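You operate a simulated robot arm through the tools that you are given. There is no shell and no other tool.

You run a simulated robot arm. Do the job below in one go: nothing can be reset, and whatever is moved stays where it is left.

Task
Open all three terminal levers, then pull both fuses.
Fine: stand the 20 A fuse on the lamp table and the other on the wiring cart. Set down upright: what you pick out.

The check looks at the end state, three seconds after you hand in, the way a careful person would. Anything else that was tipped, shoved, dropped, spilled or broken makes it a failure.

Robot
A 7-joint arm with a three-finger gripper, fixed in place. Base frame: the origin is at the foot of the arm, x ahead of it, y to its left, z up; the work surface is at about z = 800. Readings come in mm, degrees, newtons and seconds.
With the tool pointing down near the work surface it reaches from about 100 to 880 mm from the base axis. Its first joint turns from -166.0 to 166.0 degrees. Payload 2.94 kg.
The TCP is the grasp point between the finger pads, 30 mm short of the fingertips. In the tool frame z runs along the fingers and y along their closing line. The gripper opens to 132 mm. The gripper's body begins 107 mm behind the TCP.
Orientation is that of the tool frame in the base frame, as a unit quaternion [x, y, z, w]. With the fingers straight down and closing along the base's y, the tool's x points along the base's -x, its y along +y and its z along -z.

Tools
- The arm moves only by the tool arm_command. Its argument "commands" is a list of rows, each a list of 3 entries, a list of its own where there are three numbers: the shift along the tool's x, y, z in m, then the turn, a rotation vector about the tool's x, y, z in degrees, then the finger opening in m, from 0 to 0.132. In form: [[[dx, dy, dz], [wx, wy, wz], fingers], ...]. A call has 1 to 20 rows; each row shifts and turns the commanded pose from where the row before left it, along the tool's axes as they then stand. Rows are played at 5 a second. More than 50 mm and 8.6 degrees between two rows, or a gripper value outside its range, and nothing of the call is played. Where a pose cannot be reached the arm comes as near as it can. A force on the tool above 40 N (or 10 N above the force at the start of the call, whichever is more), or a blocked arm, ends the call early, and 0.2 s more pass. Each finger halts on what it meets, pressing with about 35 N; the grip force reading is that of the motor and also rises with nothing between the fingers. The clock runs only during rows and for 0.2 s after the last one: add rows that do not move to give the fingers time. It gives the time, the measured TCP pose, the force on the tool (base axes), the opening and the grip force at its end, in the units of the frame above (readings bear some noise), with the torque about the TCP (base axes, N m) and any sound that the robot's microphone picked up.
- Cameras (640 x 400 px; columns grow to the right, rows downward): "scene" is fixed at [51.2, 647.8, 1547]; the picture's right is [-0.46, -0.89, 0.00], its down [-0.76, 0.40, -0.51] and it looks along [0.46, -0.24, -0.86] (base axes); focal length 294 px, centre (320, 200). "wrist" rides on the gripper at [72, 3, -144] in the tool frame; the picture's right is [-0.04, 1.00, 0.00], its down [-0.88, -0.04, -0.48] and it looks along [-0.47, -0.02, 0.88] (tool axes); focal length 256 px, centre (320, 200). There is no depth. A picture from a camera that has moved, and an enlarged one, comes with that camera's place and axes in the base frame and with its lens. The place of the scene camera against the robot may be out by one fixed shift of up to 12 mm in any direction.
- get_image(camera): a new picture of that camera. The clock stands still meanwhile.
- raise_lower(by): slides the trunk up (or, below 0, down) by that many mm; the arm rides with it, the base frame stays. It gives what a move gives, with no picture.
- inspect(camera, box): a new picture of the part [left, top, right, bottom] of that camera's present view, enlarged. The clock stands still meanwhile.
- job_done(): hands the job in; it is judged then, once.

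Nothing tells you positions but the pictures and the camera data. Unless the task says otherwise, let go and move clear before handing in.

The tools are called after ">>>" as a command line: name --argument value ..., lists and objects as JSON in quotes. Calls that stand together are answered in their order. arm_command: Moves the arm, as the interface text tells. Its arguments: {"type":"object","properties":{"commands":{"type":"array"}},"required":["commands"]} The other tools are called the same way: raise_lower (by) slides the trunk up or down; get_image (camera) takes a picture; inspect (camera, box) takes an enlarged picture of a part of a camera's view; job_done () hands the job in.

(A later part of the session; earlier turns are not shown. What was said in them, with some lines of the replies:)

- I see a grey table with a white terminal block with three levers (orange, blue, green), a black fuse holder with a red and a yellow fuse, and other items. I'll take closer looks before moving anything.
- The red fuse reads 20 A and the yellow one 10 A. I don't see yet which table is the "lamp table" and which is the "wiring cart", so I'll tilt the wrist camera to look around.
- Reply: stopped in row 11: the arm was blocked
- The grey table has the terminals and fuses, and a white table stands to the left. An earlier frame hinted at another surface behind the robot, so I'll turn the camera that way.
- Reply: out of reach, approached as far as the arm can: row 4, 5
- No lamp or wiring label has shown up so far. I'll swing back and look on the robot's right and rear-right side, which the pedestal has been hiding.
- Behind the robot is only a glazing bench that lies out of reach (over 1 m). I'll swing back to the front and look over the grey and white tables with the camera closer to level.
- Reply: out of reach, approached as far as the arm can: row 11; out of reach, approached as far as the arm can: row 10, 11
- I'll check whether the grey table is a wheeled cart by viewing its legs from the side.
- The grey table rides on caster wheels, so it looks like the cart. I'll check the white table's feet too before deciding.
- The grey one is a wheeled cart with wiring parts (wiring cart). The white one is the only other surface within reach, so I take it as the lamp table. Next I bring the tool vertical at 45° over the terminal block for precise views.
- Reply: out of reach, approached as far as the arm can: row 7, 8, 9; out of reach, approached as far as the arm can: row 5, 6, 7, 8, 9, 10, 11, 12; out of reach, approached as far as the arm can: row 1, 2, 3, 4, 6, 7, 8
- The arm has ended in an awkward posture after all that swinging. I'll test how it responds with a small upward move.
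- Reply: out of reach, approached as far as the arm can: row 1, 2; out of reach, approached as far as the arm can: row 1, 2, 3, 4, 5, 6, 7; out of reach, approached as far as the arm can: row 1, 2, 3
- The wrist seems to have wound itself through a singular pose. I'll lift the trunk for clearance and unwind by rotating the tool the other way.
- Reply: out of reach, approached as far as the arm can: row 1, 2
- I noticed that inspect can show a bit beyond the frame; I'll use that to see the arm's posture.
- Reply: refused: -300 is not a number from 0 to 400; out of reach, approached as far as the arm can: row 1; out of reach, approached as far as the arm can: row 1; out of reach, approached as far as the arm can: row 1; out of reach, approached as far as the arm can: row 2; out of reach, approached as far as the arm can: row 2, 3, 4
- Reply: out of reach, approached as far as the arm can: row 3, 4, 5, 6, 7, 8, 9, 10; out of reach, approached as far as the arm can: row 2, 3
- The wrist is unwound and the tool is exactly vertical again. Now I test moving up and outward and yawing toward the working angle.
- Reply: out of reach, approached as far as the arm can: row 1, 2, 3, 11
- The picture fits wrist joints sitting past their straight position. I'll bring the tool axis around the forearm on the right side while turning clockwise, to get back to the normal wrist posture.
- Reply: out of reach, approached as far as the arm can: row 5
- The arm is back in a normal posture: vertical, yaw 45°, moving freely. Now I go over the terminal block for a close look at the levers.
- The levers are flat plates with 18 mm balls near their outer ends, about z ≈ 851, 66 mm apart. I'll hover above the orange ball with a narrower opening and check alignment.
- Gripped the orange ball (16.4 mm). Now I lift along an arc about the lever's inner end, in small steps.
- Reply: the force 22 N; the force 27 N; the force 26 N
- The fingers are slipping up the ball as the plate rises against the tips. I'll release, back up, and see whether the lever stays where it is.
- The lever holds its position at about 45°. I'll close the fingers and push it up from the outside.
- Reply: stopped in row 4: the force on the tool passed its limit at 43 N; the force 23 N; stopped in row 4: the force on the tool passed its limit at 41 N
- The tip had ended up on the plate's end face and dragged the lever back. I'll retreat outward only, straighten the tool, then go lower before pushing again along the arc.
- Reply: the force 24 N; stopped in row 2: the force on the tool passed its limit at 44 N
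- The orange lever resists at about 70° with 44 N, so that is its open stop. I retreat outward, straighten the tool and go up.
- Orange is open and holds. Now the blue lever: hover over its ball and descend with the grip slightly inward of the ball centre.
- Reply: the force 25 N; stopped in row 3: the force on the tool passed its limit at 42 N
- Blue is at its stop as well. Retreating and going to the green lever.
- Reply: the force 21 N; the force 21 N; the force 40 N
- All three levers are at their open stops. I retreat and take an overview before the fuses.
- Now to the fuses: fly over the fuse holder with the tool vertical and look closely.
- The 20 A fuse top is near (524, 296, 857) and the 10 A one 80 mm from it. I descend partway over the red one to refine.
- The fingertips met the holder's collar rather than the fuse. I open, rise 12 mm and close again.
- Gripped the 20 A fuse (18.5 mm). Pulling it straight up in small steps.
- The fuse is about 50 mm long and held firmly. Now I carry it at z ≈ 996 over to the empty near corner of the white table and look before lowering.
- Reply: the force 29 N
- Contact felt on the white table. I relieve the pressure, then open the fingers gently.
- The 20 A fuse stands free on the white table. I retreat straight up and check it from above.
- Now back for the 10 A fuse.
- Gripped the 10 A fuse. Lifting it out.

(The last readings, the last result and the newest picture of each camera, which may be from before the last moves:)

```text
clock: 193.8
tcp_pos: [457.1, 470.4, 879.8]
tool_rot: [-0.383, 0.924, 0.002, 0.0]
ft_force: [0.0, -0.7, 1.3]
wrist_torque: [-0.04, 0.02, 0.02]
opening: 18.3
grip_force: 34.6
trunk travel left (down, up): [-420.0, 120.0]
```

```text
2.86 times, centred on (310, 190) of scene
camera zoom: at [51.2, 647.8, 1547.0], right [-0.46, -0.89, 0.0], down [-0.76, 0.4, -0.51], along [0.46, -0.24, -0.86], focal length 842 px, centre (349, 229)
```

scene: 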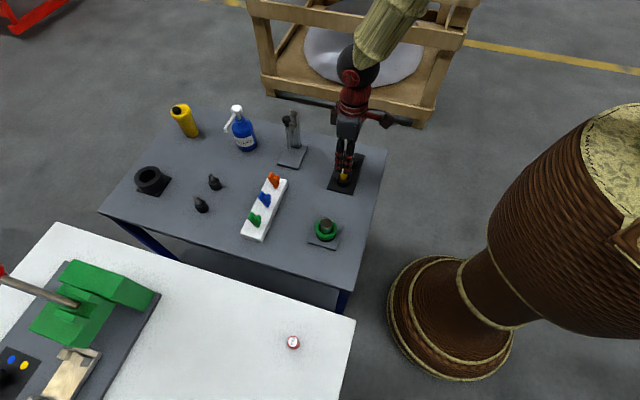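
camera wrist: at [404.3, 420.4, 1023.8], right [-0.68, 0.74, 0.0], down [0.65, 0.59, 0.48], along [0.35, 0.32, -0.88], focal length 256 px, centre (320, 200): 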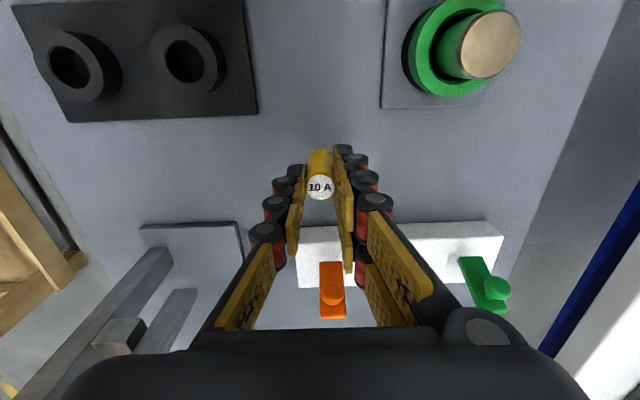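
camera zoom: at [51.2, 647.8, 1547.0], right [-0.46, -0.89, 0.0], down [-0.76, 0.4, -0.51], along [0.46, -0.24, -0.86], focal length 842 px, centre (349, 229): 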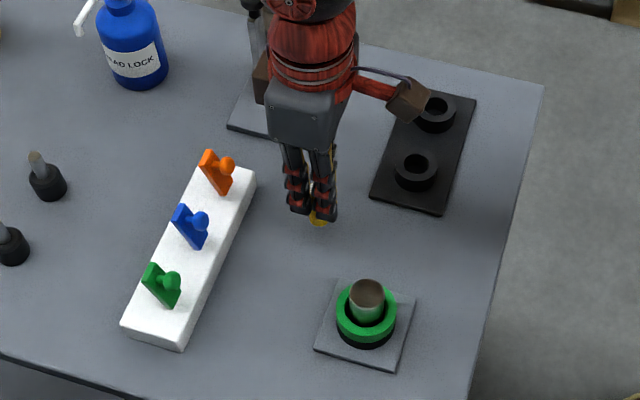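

>>> arm_command --commands '[[[0, 0, 0.004], [0, 0, 0], 0.012], [[0, 0, 0.004], [0, 0, 0], 0.012], [[0, 0, 0.004], [0, 0, 0], 0.012], [[0, 0, 0], [0, 0, 0], 0.012]]'

>>> arm_command --commands '[[[0, 0, 0.002], [0, 0, 0], 0.012], [[0, 0, 0], [0, 0, 0], 0.012]]'

>>> arm_command --commands '[[[0, 0, 0.002], [0, 0, 0], 0.012], [[0, 0, 0], [0, 0, 0], 0.012]]'

```text
clock: 194.8
tcp_pos: [457.1, 469.4, 867.8]
tool_rot: [-0.383, 0.924, 0.002, 0.0]
ft_force: [0.4, 0.8, -0.3]
wrist_torque: [0.03, 0.02, 0.01]
opening: 18.5
grip_force: 35.1
trunk travel left (down, up): [-420.0, 120.0]
```

```text
clock: 195.4
tcp_pos: [456.6, 470.3, 866.2]
tool_rot: [-0.382, 0.924, 0.002, 0.001]
ft_force: [-0.3, 0.8, 0.3]
wrist_torque: [-0.01, -0.02, 0.0]
opening: 18.6
grip_force: 35.3
trunk travel left (down, up): [-420.0, 120.0]
```

```text
clock: 196.0
tcp_pos: [457.1, 470.2, 865.6]
tool_rot: [-0.382, 0.924, 0.002, -0.001]
ft_force: [-0.7, 0.0, -0.4]
wrist_torque: [0.01, 0.03, 0.0]
opening: 18.5
grip_force: 35.0
trunk travel left (down, up): [-420.0, 120.0]
```

>>> arm_command --commands '[[[0, 0, 0.002], [0, 0, 0], 0.012], [[0, 0, 0], [0, 0, 0], 0.012]]'

>>> arm_command --commands '[[[0, 0, 0.0015], [0, 0, 0], 0.012], [[0, 0, 0], [0, 0, 0], 0.012]]'

```text
clock: 196.6
tcp_pos: [457.2, 470.6, 861.4]
tool_rot: [-0.383, 0.924, 0.002, 0.0]
ft_force: [0.6, -0.1, 0.5]
wrist_torque: [-0.02, 0.02, 0.04]
opening: 18.5
grip_force: 35.3
trunk travel left (down, up): [-420.0, 120.0]
```

```text
clock: 197.2
tcp_pos: [455.6, 470.9, 861.5]
tool_rot: [-0.384, 0.924, 0.002, 0.001]
ft_force: [-0.2, 0.6, 1.2]
wrist_torque: [-0.01, 0.01, 0.03]
opening: 18.8
grip_force: 35.0
trunk travel left (down, up): [-420.0, 120.0]
```

>>> arm_command --commands '[[[0, 0, 0.0015], [0, 0, 0], 0.012], [[0, 0, 0], [0, 0, 0], 0.012]]'

>>> arm_command --commands '[[[0, 0, 0.001], [0, 0, 0], 0.012], [[0, 0, 0], [0, 0, 0], 0.012]]'

```text
clock: 197.8
tcp_pos: [457.2, 469.9, 861.0]
tool_rot: [-0.384, 0.923, 0.003, 0.001]
ft_force: [-2.7, -0.5, 9.5]
wrist_torque: [-0.15, 0.09, -0.02]
opening: 18.7
grip_force: 34.8
trunk travel left (down, up): [-420.0, 120.0]
```

```text
clock: 198.4
tcp_pos: [455.7, 470.2, 860.1]
tool_rot: [-0.383, 0.924, 0.003, 0.002]
ft_force: [-2.0, -0.8, 17.6]
wrist_torque: [-0.12, 0.07, 0.02]
opening: 18.6
grip_force: 34.9
trunk travel left (down, up): [-420.0, 120.0]
```

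Contact with the cart top. Relieve the pressure and release gently.

>>> arm_command --commands '[[[0, 0, -0.0015], [0, 0, 0], 0.012], [[0, 0, 0], [0, 0, 0], 0.012]]'

```text
clock: 199.0
tcp_pos: [456.0, 470.4, 859.5]
tool_rot: [-0.382, 0.924, 0.002, 0.001]
ft_force: [2.6, 3.2, 9.8]
wrist_torque: [0.1, -0.12, 0.03]
opening: 18.4
grip_force: 34.6
trunk travel left (down, up): [-420.0, 120.0]
```

>>> arm_command --commands '[[[0, 0, -0.0009], [0, 0, 0], 0.012], [[0, 0, 0], [0, 0, 0], 0.012], [[0, 0, 0], [0, 0, 0], 0.02], [[0, 0, 0], [0, 0, 0], 0.022], [[0, 0, 0], [0, 0, 0], 0.025], [[0, 0, 0], [0, 0, 0], 0.03], [[0, 0, 0], [0, 0, 0], 0.04], [[0, 0, 0], [0, 0, 0], 0.05], [[0, 0, 0], [0, 0, 0], 0.05]]'

>>> inspect --camera "wrist" --box '[220, 80, 440, 220]'

```text
clock: 201.0
tcp_pos: [456.0, 469.1, 860.8]
tool_rot: [-0.383, 0.924, 0.002, 0.0]
ft_force: [0.1, -0.9, 0.4]
wrist_torque: [0.03, -0.03, 0.0]
opening: 50.3
grip_force: 0.0
trunk travel left (down, up): [-420.0, 120.0]
```

```text
2.86 times, centred on (330, 150) of wrist
camera zoom: at [403.9, 420.6, 1004.2], right [-0.68, 0.74, 0.0], down [0.65, 0.59, 0.48], along [0.35, 0.32, -0.88], focal length 731 px, centre (291, 343)
```

zoom: 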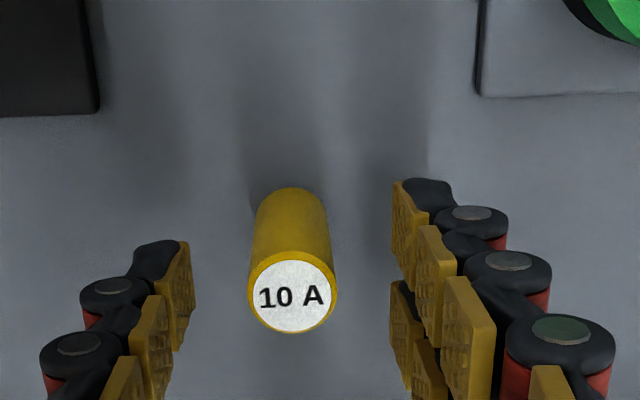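

The 10 A fuse stands free. I go straight up and take overview pictures.

>>> arm_command --commands '[[[0, 0, -0.01], [0, 0, 0], 0.06], [[0, 0, -0.02], [0, 0, 0], 0.06], [[0, 0, -0.04], [0, 0, 0], 0.06], [[0, 0, -0.04], [0, 0, 0], 0.06], [[0, 0, -0.04], [0, 0, 0], 0.06], [[0, 0, 0], [0, 0, 0], 0.06], [[0, 0, 0], [0, 0, 0], 0.06]]'

>>> get_image --camera "wrist"

>>> get_image --camera "scene"

>>> inspect --camera "scene" --box '[220, 160, 340, 360]'

```text
clock: 202.6
tcp_pos: [457.3, 468.4, 1012.0]
tool_rot: [-0.383, 0.924, 0.001, 0.0]
ft_force: [0.1, -0.3, 0.1]
wrist_torque: [0.01, 0.0, -0.01]
opening: 60.1
grip_force: 0.0
trunk travel left (down, up): [-420.0, 120.0]
```

```text
taken
camera wrist: at [403.8, 419.6, 1154.7], right [-0.68, 0.74, 0.0], down [0.65, 0.59, 0.48], along [0.35, 0.32, -0.88], focal length 256 px, centre (320, 200)
```

wrist: 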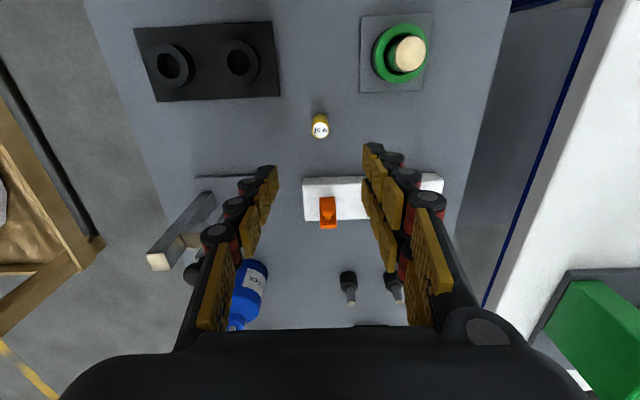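

```text
taken
```

scene: 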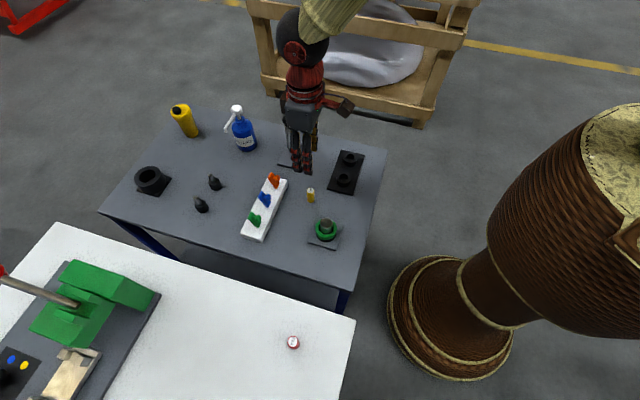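

```text
2.00 times, centred on (280, 260) of scene
camera zoom: at [51.2, 647.8, 1547.0], right [-0.46, -0.89, 0.0], down [-0.76, 0.4, -0.51], along [0.46, -0.24, -0.86], focal length 589 px, centre (400, 80)
```

zoom: 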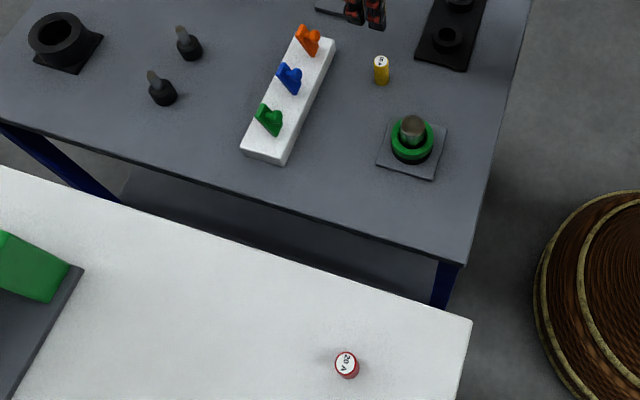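

Both fuses stand upright in place. To be sure which piece of furniture is the cart, I'll check the white table's near leg from a safe pose.

>>> arm_command --commands '[[[0.0342, -0.0026, -0.013], [0, 0, 0], 0.06], [[0.0342, -0.0026, -0.013], [0, 0, 0], 0.06], [[0.0342, -0.0026, -0.013], [0, 0, 0], 0.06], [[0, 0, 0], [0, 0, -7.5], 0.06], [[0, 0, 0], [0, 0, -7.5], 0.06], [[0, 0, 0], [0, 0, -7.5], 0.06], [[0, 0, 0], [0, 0, -7.5], 0.06], [[0, 0, 0], [0, 0, -7.5], 0.06], [[0, 0, 0], [0, 0, -7.5], 0.06], [[0, 0, 0], [0, 0, 0], 0.06]]'

>>> get_image --camera "wrist"

>>> inspect --camera "wrist" --box '[0, 0, 640, 4]'

```text
clock: 204.8
tcp_pos: [390.2, 391.4, 1050.6]
tool_rot: [0.708, -0.706, -0.001, 0.0]
ft_force: [-0.3, 0.4, 0.1]
wrist_torque: [0.02, -0.05, -0.01]
opening: 60.4
grip_force: 0.1
trunk travel left (down, up): [-420.0, 120.0]
```

```text
taken
camera wrist: at [387.1, 318.7, 1193.4], right [-1.0, 0.04, 0.0], down [0.04, 0.88, 0.48], along [0.02, 0.48, -0.88], focal length 256 px, centre (320, 200)
```

wrist: 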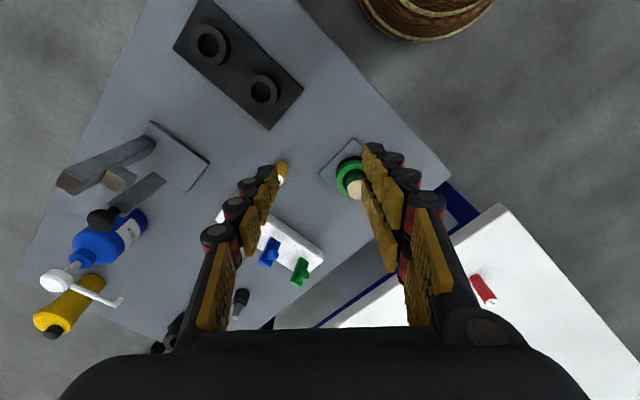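

```text
1.00 times, centred on (320, 2) of wrist (not enlarged: the box is as wide or as high as the picture)
camera zoom: at [387.1, 318.7, 1193.4], right [-1.0, 0.04, 0.0], down [0.04, 0.88, 0.48], along [0.02, 0.48, -0.88], focal length 256 px, centre (320, 398)
```

zoom: 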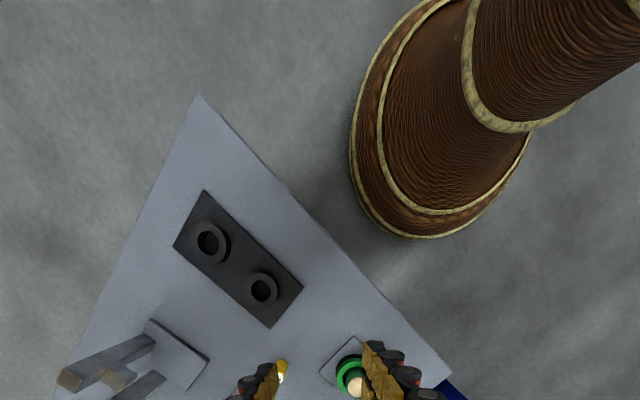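

>>> inspect --camera "wrist" --box '[420, 150, 560, 260]'

>>> inspect --camera "wrist" --box '[240, 130, 300, 200]'

>>> inspect --camera "wrist" --box '[636, 0, 640, 400]'

```text
3.64 times, centred on (490, 205) of wrist
camera zoom: at [387.1, 318.7, 1193.4], right [-1.0, 0.04, 0.0], down [0.04, 0.88, 0.48], along [0.02, 0.48, -0.88], focal length 931 px, centre (-298, 182)
```

zoom: 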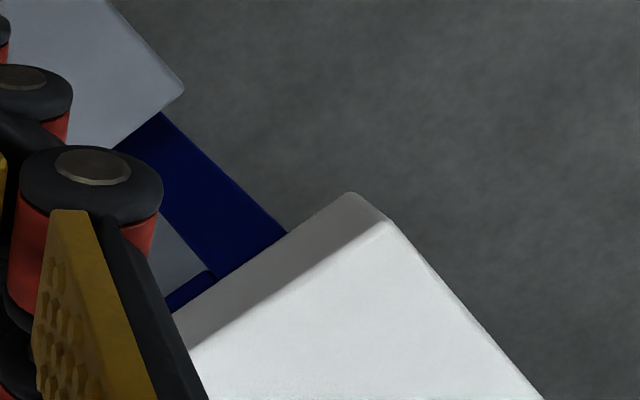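

```text
5.71 times, centred on (270, 165) of wrist
camera zoom: at [387.1, 318.7, 1193.4], right [-1.0, 0.04, 0.0], down [0.04, 0.88, 0.48], along [0.02, 0.48, -0.88], focal length 1463 px, centre (606, 400)
```

zoom: 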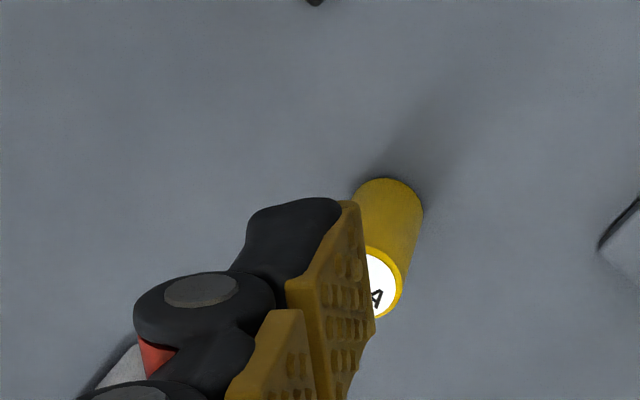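

```text
1.00 times, centred on (638, 200) of wrist (not enlarged: the box is as wide or as high as the picture)
camera zoom: at [387.1, 318.7, 1193.4], right [-1.0, 0.04, 0.0], down [0.04, 0.88, 0.48], along [0.02, 0.48, -0.88], focal length 256 px, centre (2, 200)
```

zoom: 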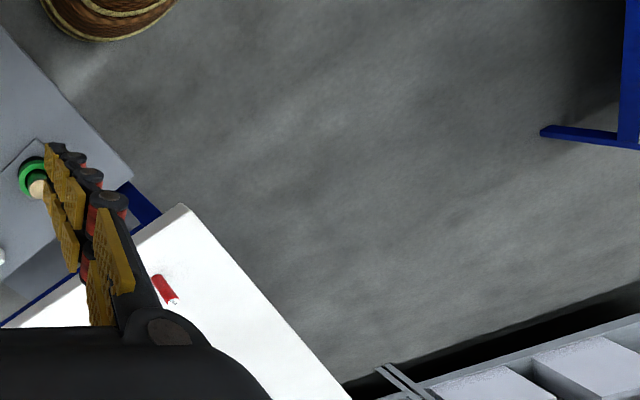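

>>> inspect --camera "scene" --box '[220, 160, 310, 250]'

>>> inspect --camera "scene" --box '[90, 80, 400, 330]'

>>> inspect --camera "scene" --box '[265, 310, 325, 370]'

```text
4.44 times, centred on (265, 205) of scene
camera zoom: at [51.2, 647.8, 1547.0], right [-0.46, -0.89, 0.0], down [-0.76, 0.4, -0.51], along [0.46, -0.24, -0.86], focal length 1309 px, centre (564, 178)
```

zoom: 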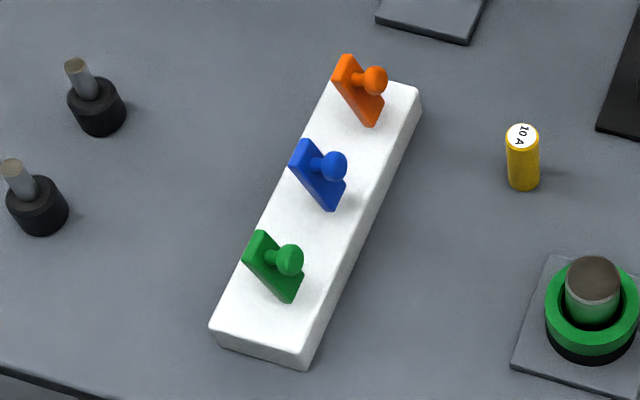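

```text
1.60 times, centred on (245, 205) of scene
camera zoom: at [51.2, 647.8, 1547.0], right [-0.46, -0.89, 0.0], down [-0.76, 0.4, -0.51], along [0.46, -0.24, -0.86], focal length 471 px, centre (440, 192)
```

zoom: 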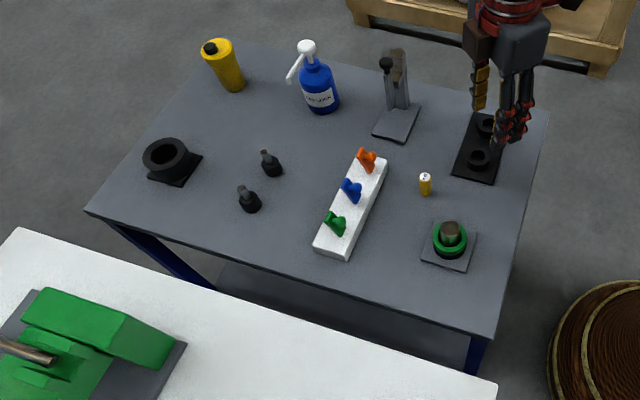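

```text
6.67 times, centred on (295, 340) of scene
camera zoom: at [51.2, 647.8, 1547.0], right [-0.46, -0.89, 0.0], down [-0.76, 0.4, -0.51], along [0.46, -0.24, -0.86], focal length 1963 px, centre (487, -733)
```

zoom: 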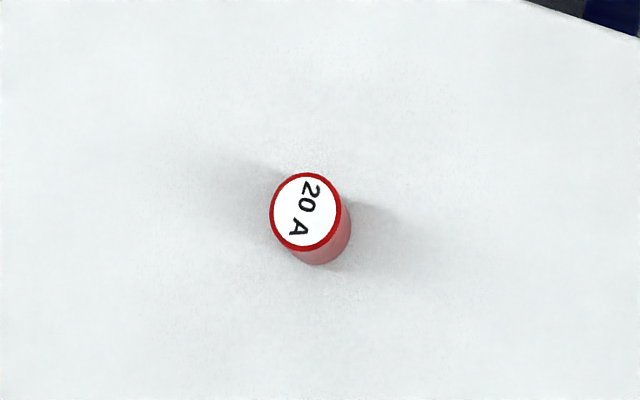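

Everything is where it should be: the three levers sit parallel at their open stops, the 20 A fuse stands on the white table and the 10 A fuse stands on the wheeled cart. Nothing else has moved and the gripper is empty and clear, so I hand in.

>>> job_done

```text
The job is handed in.
```

I opened all three terminal levers, pulled both fuses and handed the job in. I never saw a lamp or a label naming either surface, so which table counts as the lamp table is my inference.

- **Levers:** orange, blue and green are all at about 70°. Each stopped moving there while the push force rose to about 40 N, which I took as fully open. They stayed there once released.
- **20 A fuse (red):** it stands upright on the white table, near the corner closest to the robot.
- **10 A fuse (yellow):** it stands upright on the grey cart, in the clear space between the fuse holder and the terminal block.
- **Which table is which:** I took the grey piece as the wiring cart because it is on caster wheels and holds the wiring parts. The white table is the only other surface the arm can reach, so I took it as the lamp table. If that is wrong, both fuses are on the wrong surfaces.
- **Everything else:** the final pictures show nothing tipped or moved. The terminal block is where it started despite the force on the levers, and the gripper is empty and clear of the tables.
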